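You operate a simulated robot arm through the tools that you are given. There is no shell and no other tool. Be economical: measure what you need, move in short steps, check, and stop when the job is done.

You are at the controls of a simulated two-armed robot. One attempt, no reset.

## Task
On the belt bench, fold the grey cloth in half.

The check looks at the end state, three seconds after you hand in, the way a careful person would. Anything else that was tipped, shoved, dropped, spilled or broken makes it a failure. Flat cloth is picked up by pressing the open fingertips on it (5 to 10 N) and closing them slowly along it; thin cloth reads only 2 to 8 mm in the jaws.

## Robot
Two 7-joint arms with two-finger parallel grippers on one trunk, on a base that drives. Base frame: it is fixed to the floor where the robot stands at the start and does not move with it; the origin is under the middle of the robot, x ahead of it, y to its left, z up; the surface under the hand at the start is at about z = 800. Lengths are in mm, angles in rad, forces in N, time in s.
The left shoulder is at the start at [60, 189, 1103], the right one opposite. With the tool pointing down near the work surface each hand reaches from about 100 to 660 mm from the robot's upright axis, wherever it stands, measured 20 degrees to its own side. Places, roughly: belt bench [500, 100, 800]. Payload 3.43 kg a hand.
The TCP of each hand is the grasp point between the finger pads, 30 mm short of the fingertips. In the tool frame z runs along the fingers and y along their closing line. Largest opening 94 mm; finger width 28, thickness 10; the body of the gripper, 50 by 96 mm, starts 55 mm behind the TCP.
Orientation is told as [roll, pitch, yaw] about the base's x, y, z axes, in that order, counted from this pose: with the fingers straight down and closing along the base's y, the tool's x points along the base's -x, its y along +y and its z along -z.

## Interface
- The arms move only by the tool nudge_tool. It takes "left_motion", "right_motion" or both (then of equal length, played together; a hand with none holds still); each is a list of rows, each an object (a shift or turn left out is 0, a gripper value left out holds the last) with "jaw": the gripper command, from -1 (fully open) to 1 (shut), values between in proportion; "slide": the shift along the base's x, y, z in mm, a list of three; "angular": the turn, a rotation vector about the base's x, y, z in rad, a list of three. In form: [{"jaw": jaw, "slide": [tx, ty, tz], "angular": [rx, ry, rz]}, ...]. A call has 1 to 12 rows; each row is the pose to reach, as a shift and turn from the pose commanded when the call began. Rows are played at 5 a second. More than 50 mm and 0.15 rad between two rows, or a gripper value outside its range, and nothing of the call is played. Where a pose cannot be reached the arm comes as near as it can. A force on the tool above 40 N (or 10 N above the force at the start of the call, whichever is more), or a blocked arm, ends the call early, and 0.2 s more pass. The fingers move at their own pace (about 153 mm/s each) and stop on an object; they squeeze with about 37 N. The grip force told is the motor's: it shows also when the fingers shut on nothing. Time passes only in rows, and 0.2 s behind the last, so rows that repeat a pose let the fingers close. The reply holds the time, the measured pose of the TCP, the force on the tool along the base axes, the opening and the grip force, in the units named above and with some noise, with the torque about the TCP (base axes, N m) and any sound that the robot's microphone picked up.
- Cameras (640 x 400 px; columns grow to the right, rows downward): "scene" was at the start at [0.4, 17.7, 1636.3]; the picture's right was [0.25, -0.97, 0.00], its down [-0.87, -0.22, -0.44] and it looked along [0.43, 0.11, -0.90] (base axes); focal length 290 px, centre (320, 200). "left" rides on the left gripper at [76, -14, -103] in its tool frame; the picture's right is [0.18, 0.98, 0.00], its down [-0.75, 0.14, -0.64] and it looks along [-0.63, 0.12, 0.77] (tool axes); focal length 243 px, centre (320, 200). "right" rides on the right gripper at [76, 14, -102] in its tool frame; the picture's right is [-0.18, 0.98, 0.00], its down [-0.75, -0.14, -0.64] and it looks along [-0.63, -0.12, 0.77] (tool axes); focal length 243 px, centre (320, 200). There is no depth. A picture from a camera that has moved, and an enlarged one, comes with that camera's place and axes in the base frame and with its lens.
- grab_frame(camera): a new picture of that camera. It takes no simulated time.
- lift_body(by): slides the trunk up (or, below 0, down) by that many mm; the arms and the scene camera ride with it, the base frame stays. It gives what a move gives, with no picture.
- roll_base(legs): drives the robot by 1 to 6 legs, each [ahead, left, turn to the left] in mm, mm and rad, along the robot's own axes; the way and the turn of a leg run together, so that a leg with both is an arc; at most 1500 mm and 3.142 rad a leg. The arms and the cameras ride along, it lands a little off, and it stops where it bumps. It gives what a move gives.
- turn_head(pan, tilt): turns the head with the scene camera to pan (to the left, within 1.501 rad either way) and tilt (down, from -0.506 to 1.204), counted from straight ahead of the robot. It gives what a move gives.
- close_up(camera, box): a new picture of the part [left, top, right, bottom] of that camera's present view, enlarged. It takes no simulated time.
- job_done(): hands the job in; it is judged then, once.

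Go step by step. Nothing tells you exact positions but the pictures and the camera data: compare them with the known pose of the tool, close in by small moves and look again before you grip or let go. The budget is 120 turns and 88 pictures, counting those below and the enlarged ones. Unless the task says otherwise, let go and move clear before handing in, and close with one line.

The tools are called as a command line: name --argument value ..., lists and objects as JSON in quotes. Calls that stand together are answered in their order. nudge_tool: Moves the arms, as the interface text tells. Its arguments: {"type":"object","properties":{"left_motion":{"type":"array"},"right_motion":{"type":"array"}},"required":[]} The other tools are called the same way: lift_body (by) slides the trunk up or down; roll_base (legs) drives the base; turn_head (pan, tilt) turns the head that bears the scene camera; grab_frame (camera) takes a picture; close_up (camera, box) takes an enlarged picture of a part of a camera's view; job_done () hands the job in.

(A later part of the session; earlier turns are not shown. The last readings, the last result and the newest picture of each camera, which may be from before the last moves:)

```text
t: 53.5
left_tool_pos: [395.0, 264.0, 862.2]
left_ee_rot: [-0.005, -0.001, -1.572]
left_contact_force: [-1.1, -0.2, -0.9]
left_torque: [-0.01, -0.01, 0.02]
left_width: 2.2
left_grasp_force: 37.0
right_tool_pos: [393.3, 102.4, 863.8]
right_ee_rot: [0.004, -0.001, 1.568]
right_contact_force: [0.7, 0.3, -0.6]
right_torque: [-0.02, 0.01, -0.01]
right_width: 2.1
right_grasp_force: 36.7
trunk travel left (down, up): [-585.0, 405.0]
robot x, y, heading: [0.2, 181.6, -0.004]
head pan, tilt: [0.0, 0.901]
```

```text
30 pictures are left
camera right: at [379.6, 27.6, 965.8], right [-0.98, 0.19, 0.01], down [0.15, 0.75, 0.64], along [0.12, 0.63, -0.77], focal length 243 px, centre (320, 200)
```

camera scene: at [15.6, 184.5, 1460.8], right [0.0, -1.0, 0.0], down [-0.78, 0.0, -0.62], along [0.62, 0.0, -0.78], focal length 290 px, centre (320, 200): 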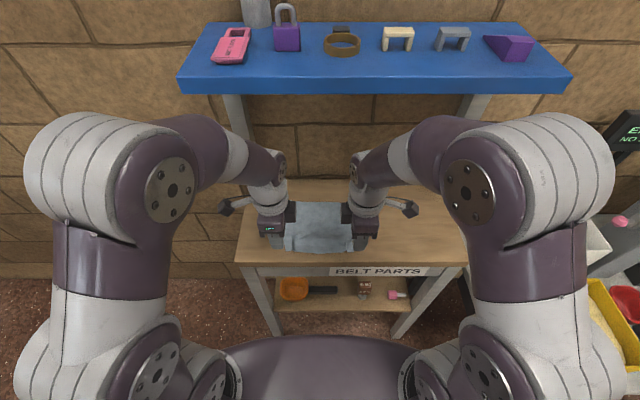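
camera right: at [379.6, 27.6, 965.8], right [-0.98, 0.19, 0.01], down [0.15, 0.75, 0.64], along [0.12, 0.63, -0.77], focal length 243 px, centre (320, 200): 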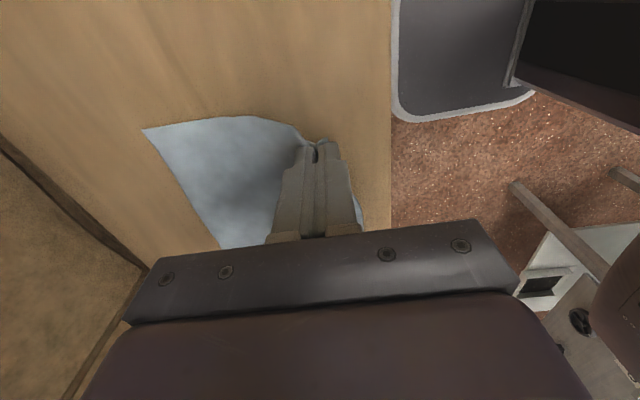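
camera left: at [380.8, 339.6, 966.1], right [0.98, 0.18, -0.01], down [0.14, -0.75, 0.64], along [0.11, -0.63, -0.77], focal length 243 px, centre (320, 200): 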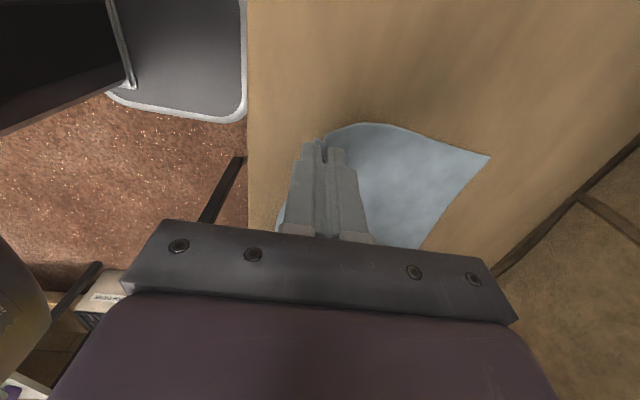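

Both are held, with the ridge parallel to the edge. I'll run the arc about the midline at x of about 451.

nudge_tool --left_motion '[{"slide": [11, 0, 6]}, {"slide": [24, 0, 12]}, {"slide": [40, 0, 16]}, {"slide": [56, 0, 17]}, {"slide": [70, 0, 15]}]' --right_motion '[{"slide": [11, 0, 6]}, {"slide": [24, 0, 12]}, {"slide": [40, 0, 16]}, {"slide": [57, 0, 17]}, {"slide": [72, 0, 15]}]'

grab_frame --camera "left"

grab_frame --camera "right"

close_up --camera "scene" --box '[240, 150, 400, 250]'

```text
t: 54.8
left_tool_pos: [466.7, 262.7, 877.9]
left_ee_rot: [-0.005, -0.002, -1.573]
left_contact_force: [0.9, 0.3, 0.0]
left_torque: [0.01, 0.02, 0.01]
left_width: 2.0
left_grasp_force: 37.0
right_tool_pos: [467.1, 102.5, 878.9]
right_ee_rot: [0.005, -0.002, 1.569]
right_contact_force: [0.9, 0.1, -0.7]
right_torque: [-0.02, 0.04, -0.03]
right_width: 1.9
right_grasp_force: 37.1
trunk travel left (down, up): [-585.0, 405.0]
robot x, y, heading: [-0.3, 183.7, 0.003]
head pan, tilt: [0.0, 0.901]
```

```text
29 pictures are left
camera left: at [452.0, 338.8, 980.1], right [0.98, 0.18, -0.01], down [0.14, -0.75, 0.64], along [0.11, -0.63, -0.77], focal length 243 px, centre (320, 200)
```

left: 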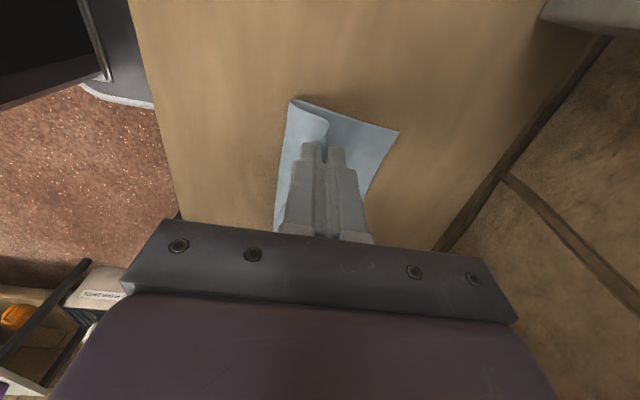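

```text
28 pictures are left
camera right: at [452.8, 27.2, 980.5], right [-0.98, 0.19, 0.01], down [0.15, 0.75, 0.64], along [0.11, 0.63, -0.77], focal length 243 px, centre (320, 200)
```

right: 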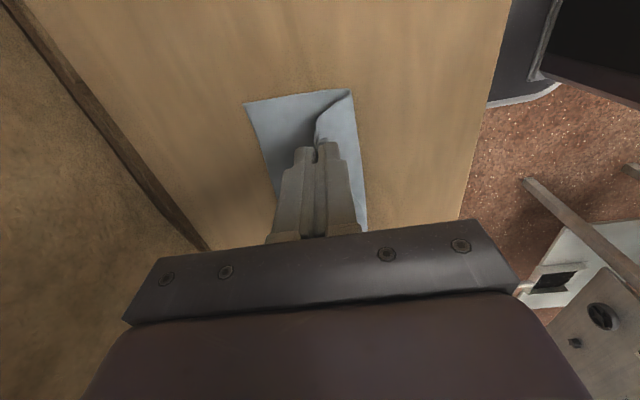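

```text
4.00 times, centred on (320, 200) of scene
camera zoom: at [16.7, 184.6, 1460.8], right [0.0, -1.0, 0.0], down [-0.78, 0.0, -0.62], along [0.62, 0.0, -0.78], focal length 1159 px, centre (320, 200)
```

zoom: 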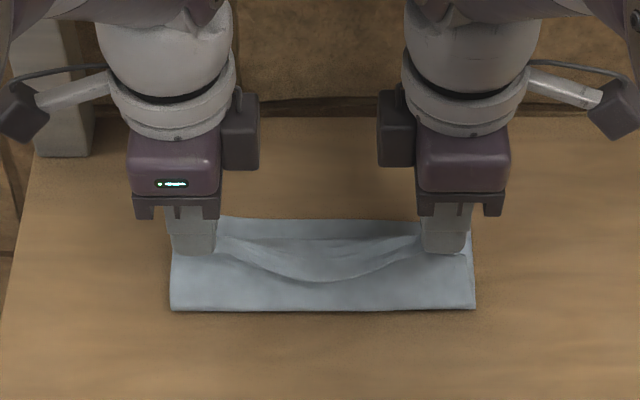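

This is now a true fold, with the near fold line at x of about 447 and the far edge at about 524. I'll stretch the edge slightly and lay it down.

nudge_tool --left_motion '[{"slide": [6, 2, -3]}, {"slide": [12, 4, -6]}, {"slide": [18, 5, -10]}, {"slide": [23, 5, -15]}, {"slide": [28, 5, -21]}]' --right_motion '[{"slide": [6, -2, -3]}, {"slide": [12, -4, -6]}, {"slide": [18, -5, -10]}, {"slide": [23, -5, -15]}, {"slide": [28, -5, -21]}]'

grab_frame --camera "left"

close_up --camera "scene" --box '[240, 150, 400, 250]'

```text
t: 56.0
left_tool_pos: [493.8, 269.5, 857.7]
left_ee_rot: [-0.005, -0.001, -1.571]
left_contact_force: [-0.3, -5.0, 0.5]
left_torque: [-0.13, 0.03, 0.02]
left_width: 1.9
left_grasp_force: 36.8
right_tool_pos: [494.0, 96.8, 857.6]
right_ee_rot: [0.005, -0.002, 1.568]
right_contact_force: [0.9, 4.6, -0.4]
right_torque: [0.16, 0.02, -0.01]
right_width: 2.0
right_grasp_force: 36.6
trunk travel left (down, up): [-585.0, 405.0]
robot x, y, heading: [-5.0, 185.0, -0.007]
head pan, tilt: [0.0, 0.901]
```

```text
26 pictures are left
camera left: at [479.3, 344.5, 959.3], right [0.98, 0.18, -0.01], down [0.14, -0.75, 0.64], along [0.11, -0.63, -0.77], focal length 243 px, centre (320, 200)
```

left: 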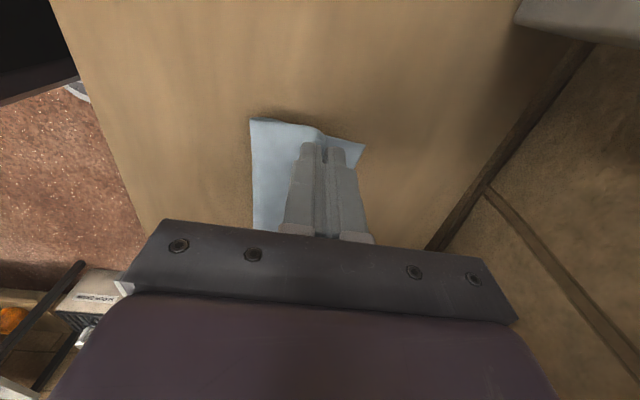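

```text
4.00 times, centred on (320, 200) of scene
camera zoom: at [16.4, 184.5, 1460.8], right [0.0, -1.0, 0.0], down [-0.78, 0.0, -0.62], along [0.62, 0.0, -0.78], focal length 1159 px, centre (320, 200)
```

zoom: 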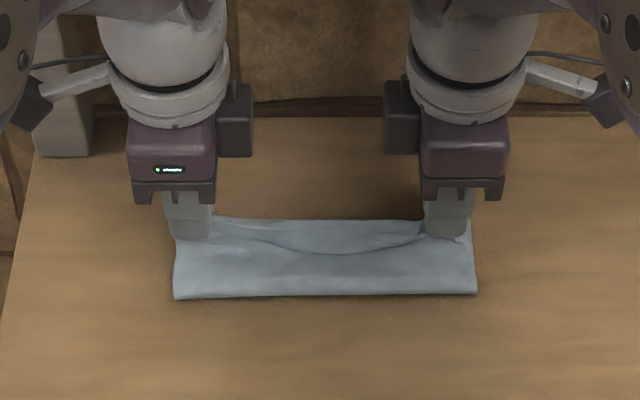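

The far edge hasn't moved. I'll lower it the rest of the way.

nudge_tool --left_motion '[{"slide": [2, -1, -6]}, {"slide": [4, -1, -12]}, {"slide": [5, -1, -17]}, {"slide": [6, -1, -22]}, {"slide": [6, -1, -22]}]' --right_motion '[{"slide": [2, 1, -6]}, {"slide": [4, 1, -12]}, {"slide": [5, 1, -17]}, {"slide": [6, 1, -22]}, {"slide": [6, 1, -22]}]'

grab_frame --camera "left"

close_up --camera "scene" --box '[240, 150, 400, 250]'

```text
t: 57.1
left_tool_pos: [498.7, 268.2, 835.2]
left_ee_rot: [-0.004, -0.002, -1.573]
left_contact_force: [-0.3, -2.5, 2.8]
left_torque: [-0.08, 0.0, 0.03]
left_width: 2.1
left_grasp_force: 37.0
right_tool_pos: [499.2, 97.7, 835.7]
right_ee_rot: [0.006, -0.003, 1.57]
right_contact_force: [1.6, 2.9, 2.1]
right_torque: [0.1, -0.01, -0.02]
right_width: 2.1
right_grasp_force: 36.9
trunk travel left (down, up): [-585.0, 405.0]
robot x, y, heading: [4.7, 180.8, -0.005]
head pan, tilt: [0.0, 0.901]
```

```text
24 pictures are left
camera left: at [484.5, 343.8, 937.8], right [0.98, 0.18, 0.0], down [0.14, -0.75, 0.64], along [0.11, -0.63, -0.77], focal length 243 px, centre (320, 200)
```

left: 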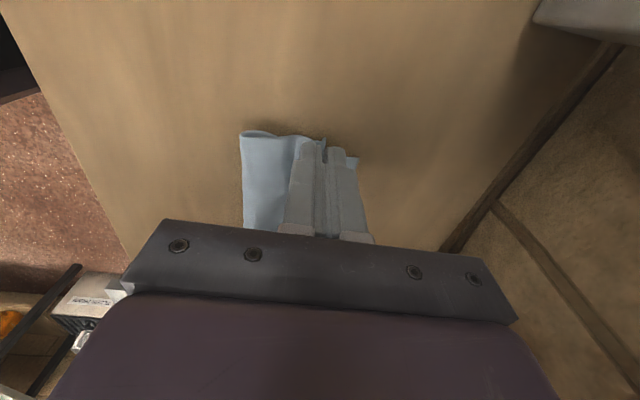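

```text
4.00 times, centred on (320, 200) of scene
camera zoom: at [15.2, 184.6, 1460.8], right [0.0, -1.0, 0.0], down [-0.78, 0.0, -0.62], along [0.62, 0.0, -0.78], focal length 1159 px, centre (320, 200)
```

zoom: 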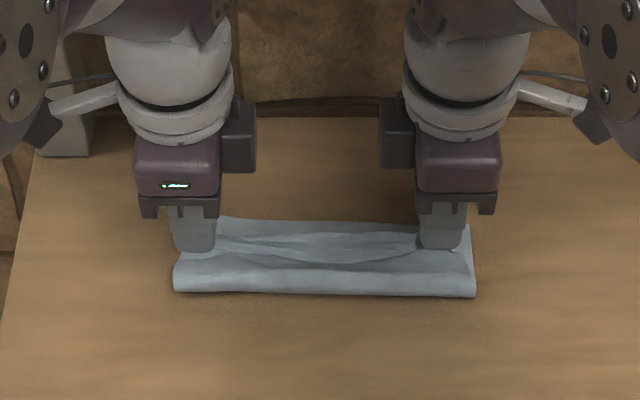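

The layers touch lightly. I'll open the jaws just enough and lift straight away.

nudge_tool --left_motion '[{"jaw": 0.9}, {"jaw": 0.8}, {"jaw": 0.75, "slide": [0, 0, 2]}, {"slide": [0, 0, 8]}, {"slide": [0, 0, 25]}, {"slide": [0, 0, 50]}, {"slide": [0, 20, 60]}, {"slide": [0, 50, 60]}]' --right_motion '[{"jaw": 0.9}, {"jaw": 0.8}, {"jaw": 0.75, "slide": [0, 0, 2]}, {"slide": [0, 0, 8]}, {"slide": [0, 0, 25]}, {"slide": [0, 0, 50]}, {"slide": [0, -20, 60]}, {"slide": [0, -50, 60]}]'

grab_frame --camera "left"

close_up --camera "scene" --box '[240, 150, 400, 250]'

```text
t: 59.0
left_tool_pos: [499.9, 319.4, 894.0]
left_ee_rot: [-0.008, -0.002, -1.571]
left_contact_force: [-0.2, -0.8, 0.4]
left_torque: [0.0, 0.0, 0.01]
left_width: 11.5
left_grasp_force: 0.1
right_tool_pos: [499.1, 49.3, 894.3]
right_ee_rot: [0.005, -0.002, 1.568]
right_contact_force: [0.0, 0.2, 0.5]
right_torque: [0.0, 0.01, -0.01]
right_width: 11.8
right_grasp_force: 0.0
trunk travel left (down, up): [-585.0, 405.0]
robot x, y, heading: [1.6, 182.5, -0.008]
head pan, tilt: [0.0, 0.901]
```

```text
22 pictures are left
camera left: at [485.4, 395.0, 996.8], right [0.98, 0.18, -0.01], down [0.14, -0.75, 0.64], along [0.11, -0.63, -0.77], focal length 243 px, centre (320, 200)
```

left: 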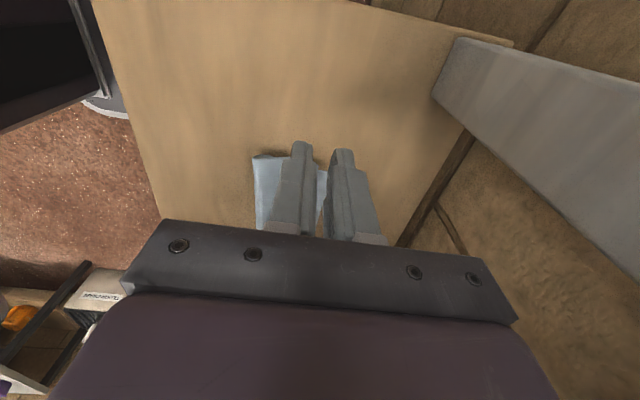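

```text
4.00 times, centred on (320, 200) of scene
camera zoom: at [15.9, 184.6, 1460.8], right [0.0, -1.0, 0.0], down [-0.78, 0.0, -0.62], along [0.62, 0.0, -0.78], focal length 1159 px, centre (320, 200)
```

zoom: 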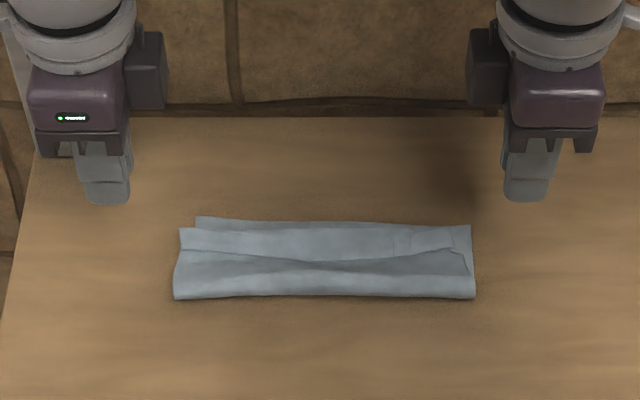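

The cloth is released and I'll look closer at the result.

close_up --camera "scene" --box '[276, 196, 364, 232]'

```text
7.27 times, centred on (320, 214) of scene
camera zoom: at [15.9, 184.6, 1460.8], right [0.0, -1.0, 0.0], down [-0.78, 0.0, -0.62], along [0.62, 0.0, -0.78], focal length 2108 px, centre (320, 98)
```

zoom: 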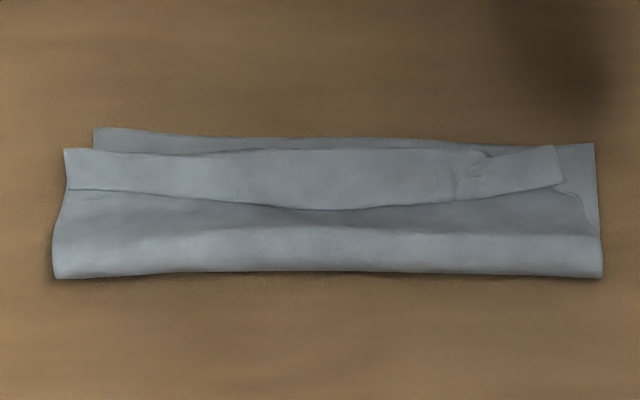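

It's folded, but a strip of about 20 mm along the upper edge is doubled back on top towards me (raw edge x of about 494, crease about 513). I'll pinch that flap at both ends, stand it up and lay it forward. First I move above it and check.

nudge_tool --left_motion '[{"jaw": 0.68, "slide": [2, -25, -10]}, {"slide": [4, -51, -30]}, {"slide": [4, -51, -48]}]' --right_motion '[{"jaw": 0.68, "slide": [2, 27, -10]}, {"slide": [4, 56, -30]}, {"slide": [4, 56, -48]}]'

close_up --camera "left" --box '[220, 100, 420, 225]'

close_up --camera "right" --box '[220, 100, 420, 225]'

```text
t: 59.8
left_tool_pos: [503.7, 266.3, 845.2]
left_ee_rot: [-0.005, -0.003, -1.57]
left_contact_force: [0.1, -0.3, -0.2]
left_torque: [0.0, 0.0, 0.0]
left_width: 15.0
left_grasp_force: 0.1
right_tool_pos: [505.5, 104.2, 848.3]
right_ee_rot: [0.005, -0.003, 1.57]
right_contact_force: [0.1, -0.4, 0.3]
right_torque: [0.0, -0.01, -0.02]
right_width: 14.8
right_grasp_force: 0.1
trunk travel left (down, up): [-585.0, 405.0]
robot x, y, heading: [0.1, 180.2, -0.004]
head pan, tilt: [0.0, 0.901]
```

```text
3.20 times, centred on (320, 162) of left
camera zoom: at [489.5, 342.2, 949.1], right [0.98, 0.18, -0.01], down [0.14, -0.75, 0.64], along [0.11, -0.63, -0.77], focal length 776 px, centre (320, 320)
```

zoom: 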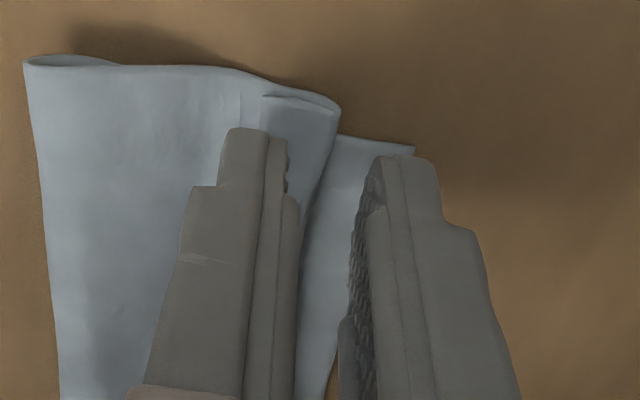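

```text
3.20 times, centred on (320, 162) of right
camera zoom: at [490.8, 28.6, 948.8], right [-0.98, 0.19, 0.01], down [0.15, 0.75, 0.64], along [0.12, 0.63, -0.77], focal length 776 px, centre (320, 320)
```

zoom: 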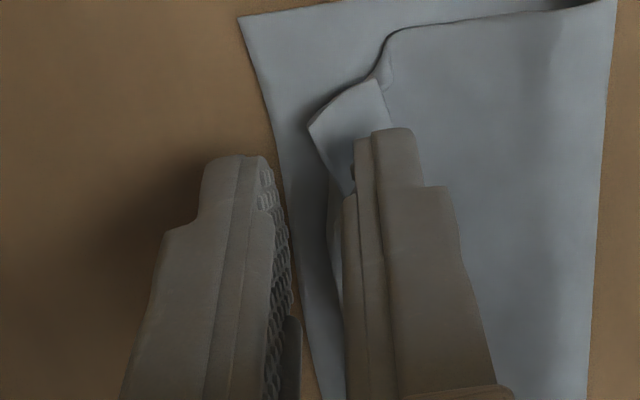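

The side views are clear: each end has a 14 mm flap (raw edge x of about 489, crease about 503), with the bottom edge at about 522. I'll straddle the flap with the jaws and descend to light contact.

nudge_tool --left_motion '[{"jaw": 0.57, "slide": [-7, 0, 0]}, {"slide": [-7, 0, -4]}, {"slide": [-7, 0, -8]}, {"slide": [-7, 0, -10]}, {"slide": [-7, 0, -10]}]' --right_motion '[{"jaw": 0.57, "slide": [-8, 0, 0]}, {"slide": [-8, 0, -6]}, {"slide": [-8, 0, -10]}, {"slide": [-8, 0, -12]}, {"slide": [-8, 0, -12]}]'

close_up --camera "left" --box '[220, 100, 420, 225]'

close_up --camera "right" --box '[220, 100, 420, 225]'

```text
t: 61.0
left_tool_pos: [496.1, 266.4, 837.8]
left_ee_rot: [-0.005, -0.001, -1.574]
left_contact_force: [0.4, 0.4, 0.2]
left_torque: [0.0, 0.0, 0.0]
left_width: 20.3
left_grasp_force: 0.1
right_tool_pos: [496.9, 104.9, 835.5]
right_ee_rot: [0.005, -0.003, 1.568]
right_contact_force: [0.0, -0.2, 0.1]
right_torque: [0.03, 0.02, -0.02]
right_width: 20.3
right_grasp_force: 0.2
trunk travel left (down, up): [-585.0, 405.0]
robot x, y, heading: [-1.1, 183.3, -0.004]
head pan, tilt: [0.0, 0.901]
```

```text
3.20 times, centred on (320, 162) of left
camera zoom: at [482.5, 342.2, 939.1], right [0.98, 0.18, 0.0], down [0.14, -0.75, 0.64], along [0.11, -0.63, -0.77], focal length 776 px, centre (320, 320)
```

zoom: 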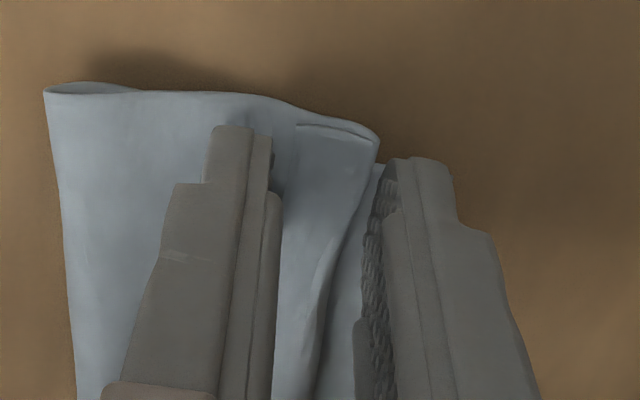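

```text
3.20 times, centred on (320, 162) of right
camera zoom: at [482.7, 29.6, 937.2], right [-0.98, 0.19, 0.01], down [0.15, 0.75, 0.64], along [0.12, 0.63, -0.77], focal length 776 px, centre (320, 320)
```

zoom: 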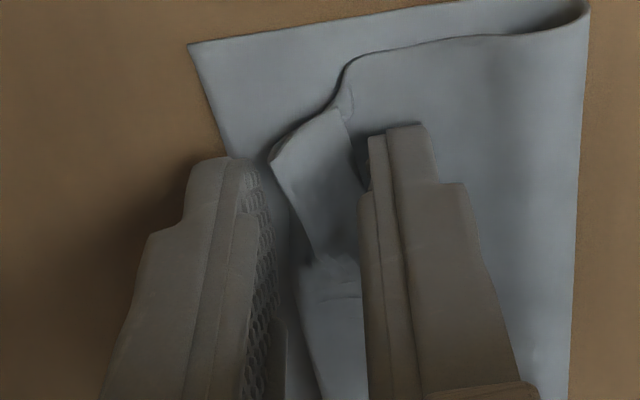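

Both flaps lie between the jaws. I'll go down to light contact.

nudge_tool --left_motion '[{"slide": [0, 0, -1.5]}, {"slide": [0, 0, -3]}, {"slide": [0, 0, -3]}]' --right_motion '[{"slide": [0, 0, -1]}, {"slide": [0, 0, -2]}, {"slide": [0, 0, -2]}]'

```text
t: 61.8
left_tool_pos: [497.0, 265.8, 834.1]
left_ee_rot: [-0.005, -0.002, -1.573]
left_contact_force: [0.2, 0.2, 0.2]
left_torque: [-0.01, -0.02, -0.02]
left_width: 20.2
left_grasp_force: 0.1
right_tool_pos: [496.5, 105.1, 833.0]
right_ee_rot: [0.006, -0.003, 1.571]
right_contact_force: [0.3, 0.5, 0.7]
right_torque: [-0.01, 0.01, -0.01]
right_width: 20.1
right_grasp_force: 0.1
trunk travel left (down, up): [-585.0, 405.0]
robot x, y, heading: [-0.5, 183.0, -0.001]
head pan, tilt: [0.0, 0.901]
```

nudge_tool --left_motion '[{"slide": [0, 0, -1]}, {"slide": [0, 0, -1.5]}, {"jaw": 0.64, "slide": [0, 0, -1.5]}, {"jaw": 0.71, "slide": [0, 0, -1.5]}, {"jaw": 0.78, "slide": [0, 0, -1.5]}, {"jaw": 0.85, "slide": [0, 0, -1.5]}, {"jaw": 0.92, "slide": [0, 0, -1.5]}, {"jaw": 1.0, "slide": [0, 0, -1.5]}, {"jaw": 1.0, "slide": [0, 0, -1.5]}]' --right_motion '[{"slide": [0, 0, -0.3]}, {"slide": [0, 0, -0.5]}, {"jaw": 0.64, "slide": [0, 0, -0.5]}, {"jaw": 0.71, "slide": [0, 0, -0.5]}, {"jaw": 0.78, "slide": [0, 0, -0.5]}, {"jaw": 0.85, "slide": [0, 0, -0.5]}, {"jaw": 0.92, "slide": [0, 0, -0.5]}, {"jaw": 1.0, "slide": [0, 0, -0.5]}, {"jaw": 1.0, "slide": [0, 0, -0.5]}]'

close_up --camera "left" --box '[220, 100, 420, 225]'

close_up --camera "right" --box '[220, 100, 420, 225]'

```text
t: 63.8
left_tool_pos: [495.9, 265.5, 831.9]
left_ee_rot: [-0.006, -0.002, -1.572]
left_contact_force: [0.2, -0.5, 0.6]
left_torque: [0.01, -0.01, 0.04]
left_width: 2.5
left_grasp_force: 36.5
right_tool_pos: [496.8, 105.4, 832.4]
right_ee_rot: [0.004, -0.002, 1.568]
right_contact_force: [-0.3, -0.1, 1.8]
right_torque: [0.04, -0.02, -0.01]
right_width: 2.8
right_grasp_force: 37.5
trunk travel left (down, up): [-585.0, 405.0]
robot x, y, heading: [4.6, 180.7, 0.002]
head pan, tilt: [0.0, 0.901]
```

```text
3.20 times, centred on (320, 162) of left
camera zoom: at [482.0, 342.1, 935.7], right [0.98, 0.18, 0.0], down [0.14, -0.75, 0.64], along [0.11, -0.63, -0.77], focal length 776 px, centre (320, 320)
```

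zoom: 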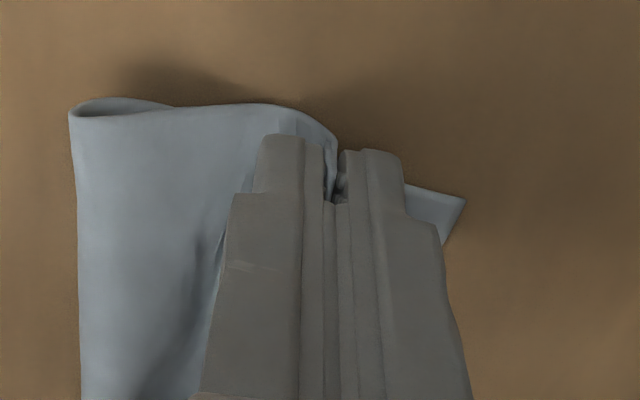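

```text
3.20 times, centred on (320, 162) of right
camera zoom: at [482.3, 29.4, 934.5], right [-0.98, 0.19, 0.01], down [0.15, 0.75, 0.64], along [0.12, 0.63, -0.77], focal length 776 px, centre (320, 320)
```

zoom: 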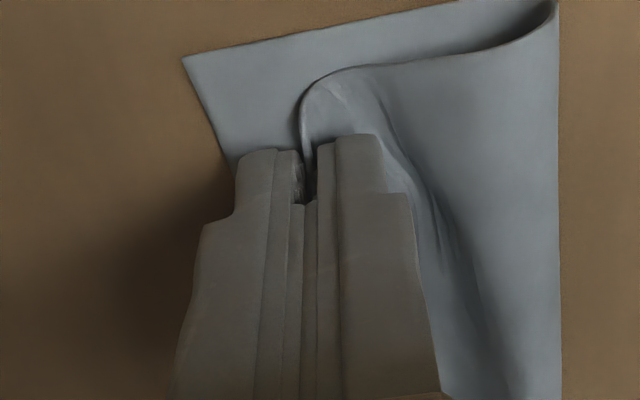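

Something is pinched on both sides (2.5 and 2.8 mm). I'll lift slightly and move forward to see how the flap hangs.

nudge_tool --left_motion '[{"slide": [2, 0, 6]}, {"slide": [5, 0, 12]}, {"slide": [8, 0, 16]}, {"slide": [10, 0, 18]}]' --right_motion '[{"slide": [2, 0, 6]}, {"slide": [5, 0, 12]}, {"slide": [8, 0, 16]}, {"slide": [10, 0, 18]}]'

close_up --camera "left" --box '[220, 80, 420, 205]'

close_up --camera "scene" --box '[260, 180, 380, 255]'

```text
t: 64.8
left_tool_pos: [506.0, 265.4, 850.6]
left_ee_rot: [-0.003, -0.003, -1.573]
left_contact_force: [0.5, 0.5, -0.9]
left_torque: [-0.01, 0.01, 0.02]
left_width: 2.5
left_grasp_force: 37.1
right_tool_pos: [507.4, 104.7, 851.1]
right_ee_rot: [0.006, -0.001, 1.569]
right_contact_force: [0.2, -0.5, 0.1]
right_torque: [0.01, 0.01, 0.02]
right_width: 2.4
right_grasp_force: 37.1
trunk travel left (down, up): [-585.0, 405.0]
robot x, y, heading: [-2.7, 181.8, -0.0]
head pan, tilt: [0.0, 0.901]
```

```text
3.20 times, centred on (320, 142) of left
camera zoom: at [491.6, 341.5, 952.9], right [0.98, 0.18, 0.0], down [0.14, -0.75, 0.64], along [0.11, -0.63, -0.77], focal length 776 px, centre (320, 384)
```

zoom: 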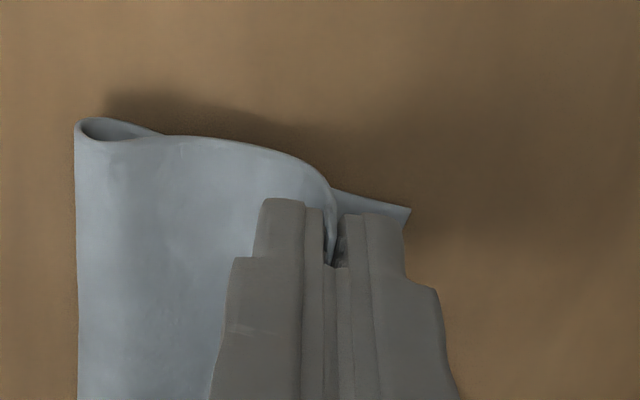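

```text
5.33 times, centred on (320, 218) of scene
camera zoom: at [15.7, 184.5, 1460.8], right [0.0, -1.0, 0.0], down [-0.78, 0.0, -0.62], along [0.62, 0.0, -0.78], focal length 1546 px, centre (320, 107)
```

zoom: 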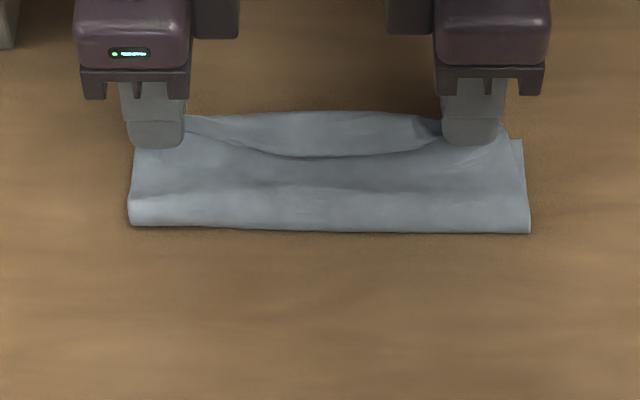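

The pads still hold the doubled hem, so laying it down again would give the same result. I'll open the fold out flat once more, then grip only the very edge, with the near finger outside the cloth, so no margin doubles back.

nudge_tool --left_motion '[{"slide": [-8, 0, 8]}, {"slide": [-20, 0, 17]}, {"slide": [-34, 0, 24]}, {"slide": [-50, 0, 27]}, {"slide": [-66, 0, 26]}, {"slide": [-80, 0, 21]}, {"slide": [-93, 0, 13]}, {"slide": [-106, 0, 3]}, {"slide": [-117, 0, -8]}, {"slide": [-125, 0, -15]}, {"slide": [-130, 0, -17]}, {"slide": [-130, 0, -17]}]' --right_motion '[{"slide": [-8, 0, 8]}, {"slide": [-20, 0, 17]}, {"slide": [-34, 0, 24]}, {"slide": [-50, 0, 27]}, {"slide": [-66, 0, 26]}, {"slide": [-80, 0, 21]}, {"slide": [-93, 0, 13]}, {"slide": [-106, 0, 3]}, {"slide": [-117, 0, -8]}, {"slide": [-125, 0, -15]}, {"slide": [-130, 0, -17]}, {"slide": [-130, 0, -17]}]'

nudge_tool --left_motion '[{"jaw": 0.9}, {"jaw": 0.8}, {"jaw": 0.7, "slide": [0, 0, 4]}, {"slide": [0, 0, 20]}, {"slide": [0, 10, 40]}, {"slide": [0, 30, 45]}, {"slide": [0, 30, 45]}]' --right_motion '[{"jaw": 0.9}, {"jaw": 0.8}, {"jaw": 0.7, "slide": [0, 0, 4]}, {"slide": [0, 0, 20]}, {"slide": [0, -10, 40]}, {"slide": [0, -30, 45]}, {"slide": [0, -30, 45]}]'

close_up --camera "scene" --box '[240, 180, 400, 280]'

```text
t: 67.3
left_tool_pos: [377.0, 266.9, 834.7]
left_ee_rot: [-0.005, -0.001, -1.572]
left_contact_force: [0.8, -1.2, 0.4]
left_torque: [-0.02, -0.04, 0.01]
left_width: 2.5
left_grasp_force: 36.6
right_tool_pos: [376.2, 104.2, 834.6]
right_ee_rot: [0.005, 0.0, 1.569]
right_contact_force: [-0.4, 0.2, -0.3]
right_torque: [0.01, 0.0, -0.01]
right_width: 2.5
right_grasp_force: 37.0
trunk travel left (down, up): [-585.0, 405.0]
robot x, y, heading: [0.6, 183.7, -0.003]
head pan, tilt: [0.0, 0.901]
```

```text
t: 69.0
left_tool_pos: [377.5, 296.2, 878.2]
left_ee_rot: [-0.005, -0.001, -1.573]
left_contact_force: [0.6, -0.1, 0.8]
left_torque: [-0.01, -0.05, 0.02]
left_width: 14.2
left_grasp_force: 0.1
right_tool_pos: [377.2, 74.4, 879.8]
right_ee_rot: [0.005, -0.002, 1.57]
right_contact_force: [1.0, 0.2, 0.3]
right_torque: [0.01, -0.02, -0.02]
right_width: 14.0
right_grasp_force: 0.0
trunk travel left (down, up): [-585.0, 405.0]
robot x, y, heading: [-0.7, 184.5, -0.004]
head pan, tilt: [0.0, 0.901]
```

```text
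4.00 times, centred on (320, 230) of scene
camera zoom: at [15.6, 184.6, 1460.8], right [0.0, -1.0, 0.0], down [-0.78, 0.0, -0.62], along [0.62, 0.0, -0.78], focal length 1159 px, centre (320, 80)
```

zoom: 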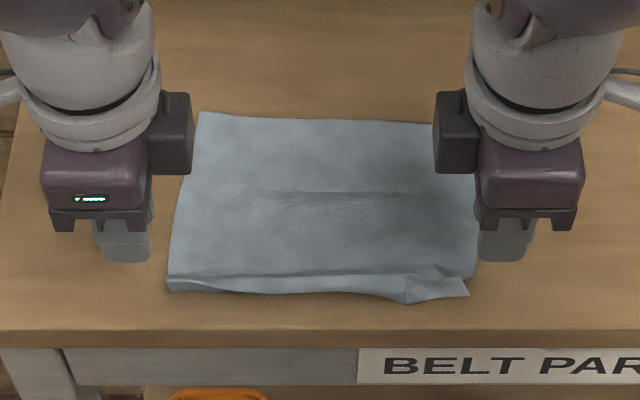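

The cloth is flat, but a small crimp remains along the near edge (left edge x of about 369, right about 362). I'll bring the near finger just outside the edge and the far finger just inside, and check.

nudge_tool --left_motion '[{"jaw": 0.64, "slide": [-3, -15, -10]}, {"slide": [-3, -32, -25]}, {"slide": [-3, -32, -43]}, {"slide": [-3, -32, -43]}]' --right_motion '[{"jaw": 0.64, "slide": [-5, 18, -10]}, {"slide": [-10, 37, -25]}, {"slide": [-10, 37, -44]}, {"slide": [-10, 37, -44]}]'

close_up --camera "left" --box '[220, 100, 420, 225]'

close_up --camera "right" --box '[220, 100, 420, 225]'

```text
t: 70.0
left_tool_pos: [373.1, 263.4, 836.0]
left_ee_rot: [-0.005, 0.0, -1.57]
left_contact_force: [0.3, -0.7, -0.4]
left_torque: [0.02, -0.03, 0.0]
left_width: 17.0
left_grasp_force: 0.1
right_tool_pos: [365.4, 111.6, 835.2]
right_ee_rot: [0.005, -0.002, 1.567]
right_contact_force: [0.1, -0.4, -0.2]
right_torque: [0.0, 0.0, 0.0]
right_width: 16.9
right_grasp_force: 0.1
trunk travel left (down, up): [-585.0, 405.0]
robot x, y, heading: [1.1, 181.1, 0.002]
head pan, tilt: [0.0, 0.901]
```

```text
3.20 times, centred on (320, 162) of left
camera zoom: at [358.6, 339.5, 938.4], right [0.98, 0.18, 0.0], down [0.14, -0.75, 0.64], along [0.11, -0.63, -0.77], focal length 776 px, centre (320, 320)
```

zoom: 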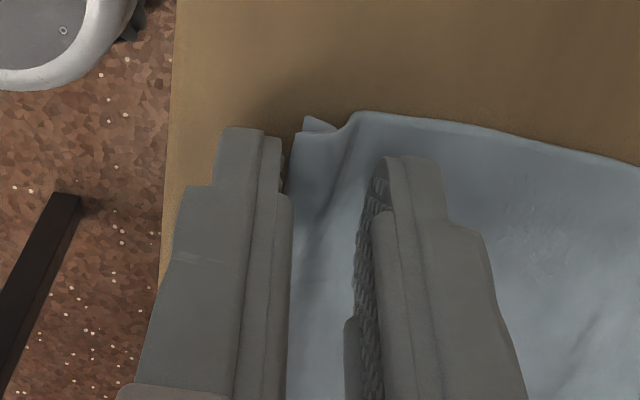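

```text
3.20 times, centred on (320, 162) of right
camera zoom: at [351.1, 35.8, 937.5], right [-0.98, 0.19, 0.0], down [0.15, 0.75, 0.64], along [0.12, 0.63, -0.77], focal length 776 px, centre (320, 320)
```

zoom: 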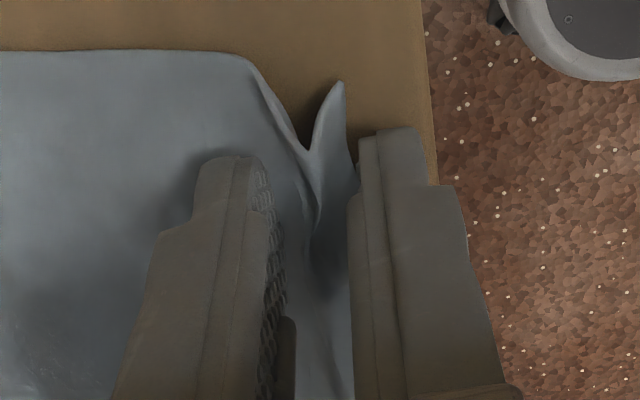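

The margin beyond the crimp is too narrow to grip cleanly, so I'll iron it flat first. I'll use closed fingertips pressed lightly inside the crimp and sweep outward over the edge.

nudge_tool --left_motion '[{"slide": [0, 0, 15]}, {"jaw": 1.0, "slide": [15, 0, 20]}, {"jaw": 1.0, "slide": [30, 0, 15]}, {"slide": [30, 0, 0]}, {"slide": [30, 0, -3.5]}, {"slide": [30, 0, -4.5]}]' --right_motion '[{"slide": [0, 0, 15]}, {"jaw": 1.0, "slide": [16, 0, 20]}, {"jaw": 1.0, "slide": [33, 0, 15]}, {"slide": [33, 0, 0]}, {"slide": [33, 0, -2.7]}, {"slide": [33, 0, -3.7]}]'

```text
t: 71.3
left_tool_pos: [403.4, 265.9, 832.1]
left_ee_rot: [-0.004, -0.002, -1.571]
left_contact_force: [-0.4, -0.1, 0.3]
left_torque: [-0.03, -0.02, 0.01]
left_width: 0.0
left_grasp_force: 32.7
right_tool_pos: [400.6, 113.0, 832.7]
right_ee_rot: [0.0, -0.003, 1.568]
right_contact_force: [1.8, 5.5, 22.7]
right_torque: [-0.06, -0.06, 0.03]
right_width: 1.7
right_grasp_force: 36.6
trunk travel left (down, up): [-585.0, 405.0]
robot x, y, heading: [-4.1, 182.0, -0.0]
head pan, tilt: [0.0, 0.901]
```

The right jaw reads 1.7 mm, so it may have caught the standing margin. I'll look.

close_up --camera "right" --box '[160, 60, 480, 260]'

```text
2.00 times, centred on (320, 160) of right
camera zoom: at [385.3, 37.3, 935.0], right [-0.98, 0.19, 0.0], down [0.14, 0.75, 0.64], along [0.12, 0.63, -0.77], focal length 485 px, centre (320, 280)
```

zoom: 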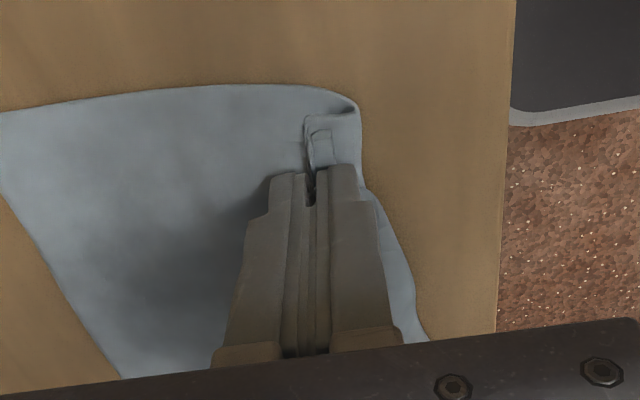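

It did catch the margin, so I'll bring it back, open, lift clear, and then close before ironing.

nudge_tool --left_motion '[{"slide": [0, 0, 0]}, {"slide": [0, 0, 0]}, {"slide": [0, 0, 0]}, {"slide": [0, 0, 0]}, {"slide": [0, 0, 0]}, {"slide": [0, 0, 0]}, {"slide": [0, 0, 0]}, {"slide": [0, 0, 0]}, {"slide": [0, 0, 0]}]' --right_motion '[{"slide": [-8, 0, 8]}, {"slide": [-20, 0, 11]}, {"slide": [-32, 0, 8]}, {"slide": [-40, 0, 3]}, {"slide": [-44, 0, 2]}, {"jaw": 0.85, "slide": [-44, 0, 2]}, {"jaw": 0.6, "slide": [-44, 0, 2]}, {"jaw": 0.5, "slide": [-44, 0, 25]}, {"jaw": 0.5, "slide": [-44, 0, 60]}]'

nudge_tool --left_motion '[{"slide": [0, 0, -0.5]}, {"slide": [0, 0, -0.5]}, {"slide": [0, 0, -0.5]}, {"slide": [0, 0, -0.5]}, {"slide": [0, 0, -0.5]}, {"slide": [0, 0, -0.5]}]' --right_motion '[{"jaw": 1, "slide": [0, 0, 10]}, {"jaw": 1, "slide": [20, 0, 10]}, {"slide": [40, 0, 0]}, {"slide": [44, 0, -30]}, {"slide": [44, 0, -55]}, {"slide": [44, 0, -59.5]}]'

```text
t: 73.3
left_tool_pos: [403.5, 264.3, 831.8]
left_ee_rot: [-0.005, -0.001, -1.573]
left_contact_force: [0.5, -0.2, 2.2]
left_torque: [0.0, -0.02, 0.0]
left_width: 0.0
left_grasp_force: 33.2
right_tool_pos: [356.9, 111.6, 890.3]
right_ee_rot: [0.005, -0.003, 1.569]
right_contact_force: [-0.4, 0.4, -0.2]
right_torque: [-0.01, 0.02, -0.02]
right_width: 23.3
right_grasp_force: 0.1
trunk travel left (down, up): [-585.0, 405.0]
robot x, y, heading: [3.3, 179.9, 0.0]
head pan, tilt: [0.0, 0.901]
```

```text
t: 74.8
left_tool_pos: [403.3, 265.1, 830.8]
left_ee_rot: [-0.004, -0.002, -1.572]
left_contact_force: [-1.3, 0.3, 7.8]
left_torque: [0.05, 0.03, 0.02]
left_width: 0.1
left_grasp_force: 32.9
right_tool_pos: [397.1, 110.3, 831.8]
right_ee_rot: [0.003, -0.003, 1.569]
right_contact_force: [-0.6, -0.1, 0.2]
right_torque: [0.0, -0.02, 0.02]
right_width: 0.0
right_grasp_force: 32.6
trunk travel left (down, up): [-585.0, 405.0]
robot x, y, heading: [-0.4, 188.2, -0.003]
head pan, tilt: [0.0, 0.901]
```

Now I'll sweep both outward over the edge, lift, and look.

nudge_tool --left_motion '[{"slide": [-8, 0, 0]}, {"slide": [-16, 0, 0]}, {"slide": [-24, 0, 0]}, {"slide": [-32, 0, 0]}, {"slide": [-40, 0, 0]}, {"slide": [-48, 0, 0]}, {"slide": [-50, 0, 10]}, {"slide": [-50, 20, 50]}]' --right_motion '[{"slide": [-8, 0, -0.6]}, {"slide": [-16, 0, -0.6]}, {"slide": [-24, 0, -0.6]}, {"slide": [-32, 0, -0.6]}, {"slide": [-40, 0, -0.6]}, {"slide": [-44, 0, -0.6]}, {"slide": [-46, 0, 10]}, {"slide": [-46, -20, 50]}]'

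close_up --camera "scene" --box '[260, 195, 380, 270]'

```text
t: 76.5
left_tool_pos: [351.4, 283.2, 882.1]
left_ee_rot: [-0.005, -0.003, -1.573]
left_contact_force: [-1.6, -0.1, -0.3]
left_torque: [-0.04, -0.01, -0.01]
left_width: 0.2
left_grasp_force: 33.2
right_tool_pos: [352.0, 92.4, 883.2]
right_ee_rot: [0.004, -0.002, 1.569]
right_contact_force: [0.0, 0.0, 0.2]
right_torque: [-0.01, 0.0, -0.02]
right_width: 0.1
right_grasp_force: 32.9
trunk travel left (down, up): [-585.0, 405.0]
robot x, y, heading: [-1.8, 183.2, 0.003]
head pan, tilt: [0.0, 0.901]
```

```text
5.33 times, centred on (320, 232) of scene
camera zoom: at [12.8, 184.4, 1460.7], right [0.0, -1.0, 0.0], down [-0.78, 0.0, -0.62], along [0.62, 0.0, -0.78], focal length 1546 px, centre (320, 27)
```

zoom: 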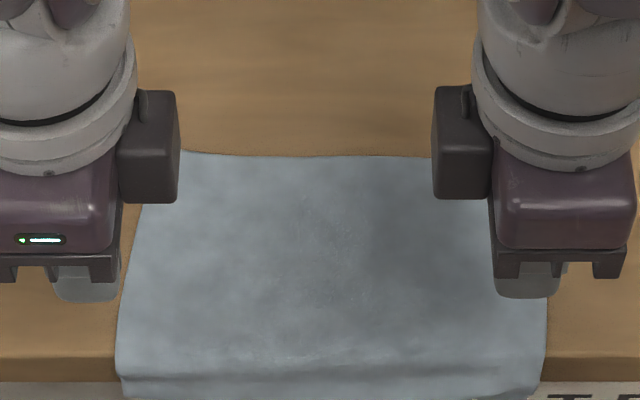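

The sweep dragged the whole cloth towards me: it now overhangs the bench front by roughly 50 mm. That's useful, because I can grip the hanging edge as a single ply from the sides. I'll look at how it hangs.

nudge_tool --left_motion '[{"jaw": 0.2, "slide": [-10, 20, 0]}, {"slide": [-30, 42, -20]}, {"slide": [-40, 45, -50]}]' --right_motion '[{"jaw": 0.2, "slide": [-10, -20, 0]}, {"slide": [-30, -42, -20]}, {"slide": [-40, -45, -50]}]'

grab_frame --camera "left"

```text
t: 77.3
left_tool_pos: [313.8, 330.1, 830.6]
left_ee_rot: [-0.005, -0.001, -1.573]
left_contact_force: [-0.5, 0.5, 0.6]
left_torque: [0.0, -0.01, 0.0]
left_width: 37.4
left_grasp_force: 0.1
right_tool_pos: [315.3, 48.1, 831.0]
right_ee_rot: [0.006, -0.002, 1.57]
right_contact_force: [0.4, 0.0, -0.1]
right_torque: [0.0, 0.02, -0.03]
right_width: 37.5
right_grasp_force: 0.1
trunk travel left (down, up): [-585.0, 405.0]
robot x, y, heading: [1.1, 183.0, -0.0]
head pan, tilt: [0.0, 0.901]
```

```text
6 pictures are left
camera left: at [300.7, 406.7, 934.0], right [0.98, 0.18, -0.01], down [0.14, -0.75, 0.64], along [0.11, -0.63, -0.77], focal length 243 px, centre (320, 200)
```

left: 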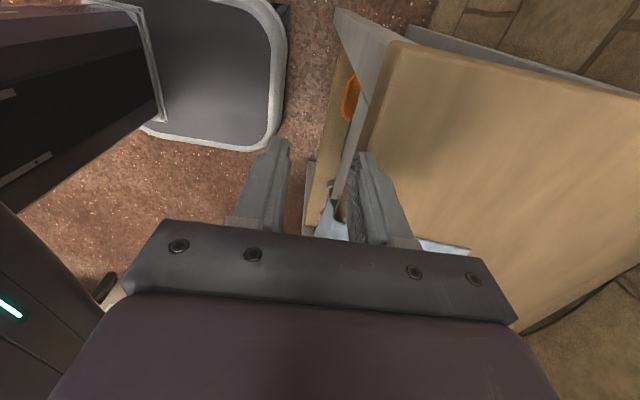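

The edge now overhangs by only about 20 mm, which isn't enough to grip from the side. I'll use the same dragging effect to pull the cloth forward again, pressing near its far edge, then regrip with a smaller ridge and release from a little height so it springs open.

nudge_tool --left_motion '[{"jaw": 1, "slide": [0, 0, 45]}, {"slide": [35, -25, 50]}, {"slide": [70, -50, 50]}, {"slide": [109, -78, 50]}, {"slide": [109, -78, 25]}, {"slide": [109, -78, 6]}, {"slide": [109, -78, 2]}, {"slide": [109, -78, 2]}]' --right_motion '[{"jaw": 1, "slide": [0, 0, 45]}, {"slide": [35, 25, 50]}, {"slide": [70, 50, 50]}, {"slide": [108, 72, 50]}, {"slide": [108, 72, 25]}, {"slide": [108, 72, 6]}, {"slide": [108, 72, 2]}, {"slide": [108, 72, 2]}]'

```text
t: 79.2
left_tool_pos: [423.7, 250.9, 833.2]
left_ee_rot: [-0.005, -0.002, -1.572]
left_contact_force: [-0.2, 0.0, 0.3]
left_torque: [-0.03, 0.02, 0.0]
left_width: 0.2
left_grasp_force: 33.1
right_tool_pos: [422.2, 117.2, 832.4]
right_ee_rot: [0.005, -0.003, 1.57]
right_contact_force: [0.3, 0.3, -0.1]
right_torque: [-0.01, 0.0, -0.02]
right_width: 0.0
right_grasp_force: 33.2
trunk travel left (down, up): [-585.0, 405.0]
robot x, y, heading: [4.2, 181.3, -0.001]
head pan, tilt: [0.0, 0.901]
```

nudge_tool --left_motion '[{"slide": [0, 0, -1.2]}, {"slide": [0, 0, -1.8]}, {"slide": [0, 0, -1.8]}]' --right_motion '[{"slide": [0, 0, -1]}, {"slide": [0, 0, -1.5]}, {"slide": [0, 0, -1.5]}]'

```text
t: 80.0
left_tool_pos: [422.8, 251.3, 832.1]
left_ee_rot: [-0.004, -0.002, -1.572]
left_contact_force: [1.2, -0.9, 6.8]
left_torque: [0.07, -0.04, -0.01]
left_width: 0.0
left_grasp_force: 32.6
right_tool_pos: [421.7, 117.5, 831.5]
right_ee_rot: [0.006, -0.001, 1.569]
right_contact_force: [0.0, -0.1, -0.4]
right_torque: [0.01, 0.01, 0.01]
right_width: 0.1
right_grasp_force: 32.9
trunk travel left (down, up): [-585.0, 405.0]
robot x, y, heading: [-1.9, 183.7, -0.002]
head pan, tilt: [0.0, 0.901]
```

nudge_tool --right_motion '[{"slide": [0, 0, -0.6]}, {"slide": [0, 0, -1]}, {"slide": [0, 0, -1]}]'

```text
t: 80.8
left_tool_pos: [422.5, 251.1, 830.9]
left_ee_rot: [-0.001, -0.003, -1.572]
left_contact_force: [3.7, -0.6, 9.6]
left_torque: [0.08, -0.12, -0.02]
left_width: 0.0
left_grasp_force: 33.1
right_tool_pos: [419.3, 119.2, 831.2]
right_ee_rot: [0.006, -0.003, 1.57]
right_contact_force: [-0.7, -0.4, 1.6]
right_torque: [0.0, -0.02, 0.02]
right_width: 0.0
right_grasp_force: 32.6
trunk travel left (down, up): [-585.0, 405.0]
robot x, y, heading: [-1.6, 187.4, 0.003]
head pan, tilt: [0.0, 0.901]
```

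Now I'll sweep forward together.

nudge_tool --left_motion '[{"slide": [0, 0, 0.2]}, {"slide": [8, 0, 0.2]}, {"slide": [17, 0, 0.2]}, {"slide": [26, 0, 0.2]}, {"slide": [35, 0, 0.2]}, {"slide": [44, 0, 0.2]}, {"slide": [53, 0, 0.2]}, {"slide": [62, 0, 0.2]}]' --right_motion '[{"slide": [0, 0, -0.6]}, {"slide": [8, 0, -0.6]}, {"slide": [17, 0, -0.6]}, {"slide": [26, 0, -0.6]}, {"slide": [35, 0, -0.6]}, {"slide": [44, 0, -0.6]}, {"slide": [53, 0, -0.6]}, {"slide": [62, 0, -0.6]}]'

close_up --camera "scene" --box '[240, 180, 400, 280]'

```text
t: 82.5
left_tool_pos: [481.9, 251.1, 831.6]
left_ee_rot: [-0.003, -0.003, -1.571]
left_contact_force: [-2.2, -0.6, 8.4]
left_torque: [0.12, 0.05, 0.03]
left_width: 0.2
left_grasp_force: 32.5
right_tool_pos: [483.3, 119.2, 832.2]
right_ee_rot: [0.004, -0.002, 1.57]
right_contact_force: [-0.4, -0.2, 0.5]
right_torque: [0.02, 0.01, -0.01]
right_width: 0.0
right_grasp_force: 32.6
trunk travel left (down, up): [-585.0, 405.0]
robot x, y, heading: [1.6, 182.3, 0.001]
head pan, tilt: [0.0, 0.901]
```

```text
4.00 times, centred on (320, 230) of scene
camera zoom: at [14.2, 184.3, 1460.9], right [0.0, -1.0, 0.0], down [-0.78, 0.0, -0.62], along [0.62, 0.0, -0.78], focal length 1159 px, centre (320, 80)
```

zoom: 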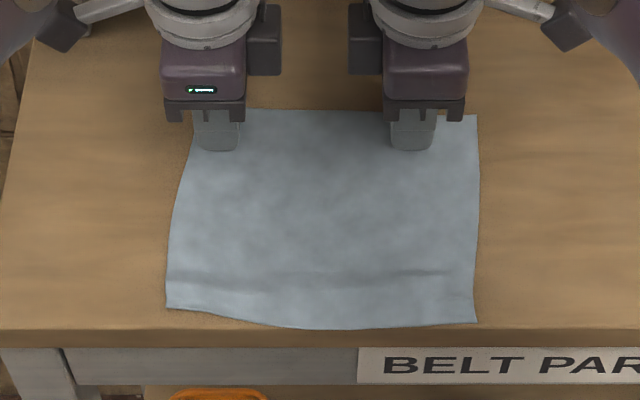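

The cloth is flat and fully spread: far edge x of about 510, near edge about 345–357. It's a bit close to the bench front, so I'll drag 25 mm more, then lift off.

nudge_tool --left_motion '[{"slide": [6, 0, 0]}, {"slide": [12, 0, 0]}, {"slide": [18, 0, 0]}, {"slide": [22, 0, 0]}, {"slide": [22, 0, 10]}, {"slide": [22, 0, 50]}, {"jaw": 0.7, "slide": [0, 10, 60]}]' --right_motion '[{"slide": [6, 0, -0.6]}, {"slide": [13, 0, -0.6]}, {"slide": [20, 0, -0.6]}, {"slide": [27, 0, -0.6]}, {"slide": [27, 0, 10]}, {"slide": [27, 0, 50]}, {"jaw": 0.7, "slide": [0, -10, 60]}]'

nudge_tool --left_motion '[{"slide": [-30, 0, 0]}, {"slide": [-60, 0, 0]}, {"slide": [-90, 0, 0]}]' --right_motion '[{"slide": [-30, 0, 0]}, {"slide": [-60, 0, 0]}, {"slide": [-90, 0, 0]}]'

close_up --camera "scene" --box '[240, 170, 400, 270]'

```text
t: 84.2
left_tool_pos: [482.0, 263.3, 893.0]
left_ee_rot: [-0.003, -0.003, -1.573]
left_contact_force: [-0.7, -0.6, 0.3]
left_torque: [0.03, -0.03, -0.01]
left_width: 13.9
left_grasp_force: 0.1
right_tool_pos: [481.2, 111.0, 892.9]
right_ee_rot: [0.004, -0.002, 1.568]
right_contact_force: [-0.4, 0.4, -0.1]
right_torque: [-0.03, 0.0, -0.04]
right_width: 13.9
right_grasp_force: 0.0
trunk travel left (down, up): [-585.0, 405.0]
robot x, y, heading: [1.0, 181.7, -0.002]
head pan, tilt: [0.0, 0.901]
```

```text
t: 85.0
left_tool_pos: [392.0, 261.9, 892.3]
left_ee_rot: [-0.001, -0.001, -1.573]
left_contact_force: [-0.4, -0.3, 0.6]
left_torque: [-0.01, -0.05, -0.03]
left_width: 14.2
left_grasp_force: 0.1
right_tool_pos: [392.3, 108.4, 891.4]
right_ee_rot: [0.003, -0.002, 1.569]
right_contact_force: [0.1, -0.4, 0.0]
right_torque: [-0.01, 0.0, 0.02]
right_width: 14.2
right_grasp_force: 0.1
trunk travel left (down, up): [-585.0, 405.0]
robot x, y, heading: [-1.5, 184.3, -0.0]
head pan, tilt: [0.0, 0.901]
```

```text
4.00 times, centred on (320, 220) of scene
camera zoom: at [13.0, 184.5, 1460.8], right [0.0, -1.0, 0.0], down [-0.78, 0.0, -0.62], along [0.62, 0.0, -0.78], focal length 1159 px, centre (320, 120)
```

zoom: 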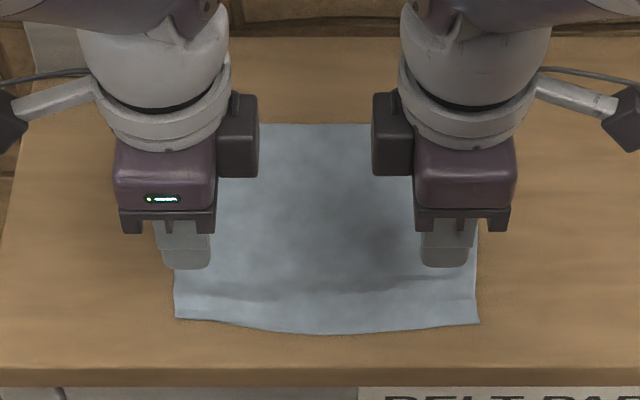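

Near edge corners are at about (376, 278) and (372, 82), and the far edge is at about 534. I'll grip just inside the edge with a 14 mm opening.

nudge_tool --left_motion '[{"slide": [-9, 0, -20]}, {"slide": [-9, 0, -40]}, {"slide": [-9, 0, -56]}, {"slide": [-9, 0, -60]}, {"slide": [-9, 0, -60]}]' --right_motion '[{"slide": [-14, -4, -20]}, {"slide": [-14, -4, -40]}, {"slide": [-14, -4, -56]}, {"slide": [-14, -4, -59.5]}, {"slide": [-14, -4, -59.5]}]'

```text
t: 86.2
left_tool_pos: [384.6, 260.5, 830.8]
left_ee_rot: [-0.002, -0.002, -1.572]
left_contact_force: [-0.8, 1.0, 8.0]
left_torque: [0.06, -0.04, 0.03]
left_width: 14.0
left_grasp_force: 0.1
right_tool_pos: [378.6, 104.4, 832.8]
right_ee_rot: [0.005, -0.001, 1.569]
right_contact_force: [0.1, 0.1, -0.7]
right_torque: [-0.01, -0.01, -0.02]
right_width: 14.1
right_grasp_force: 0.1
trunk travel left (down, up): [-585.0, 405.0]
robot x, y, heading: [-0.3, 183.1, -0.003]
head pan, tilt: [0.0, 0.901]
```

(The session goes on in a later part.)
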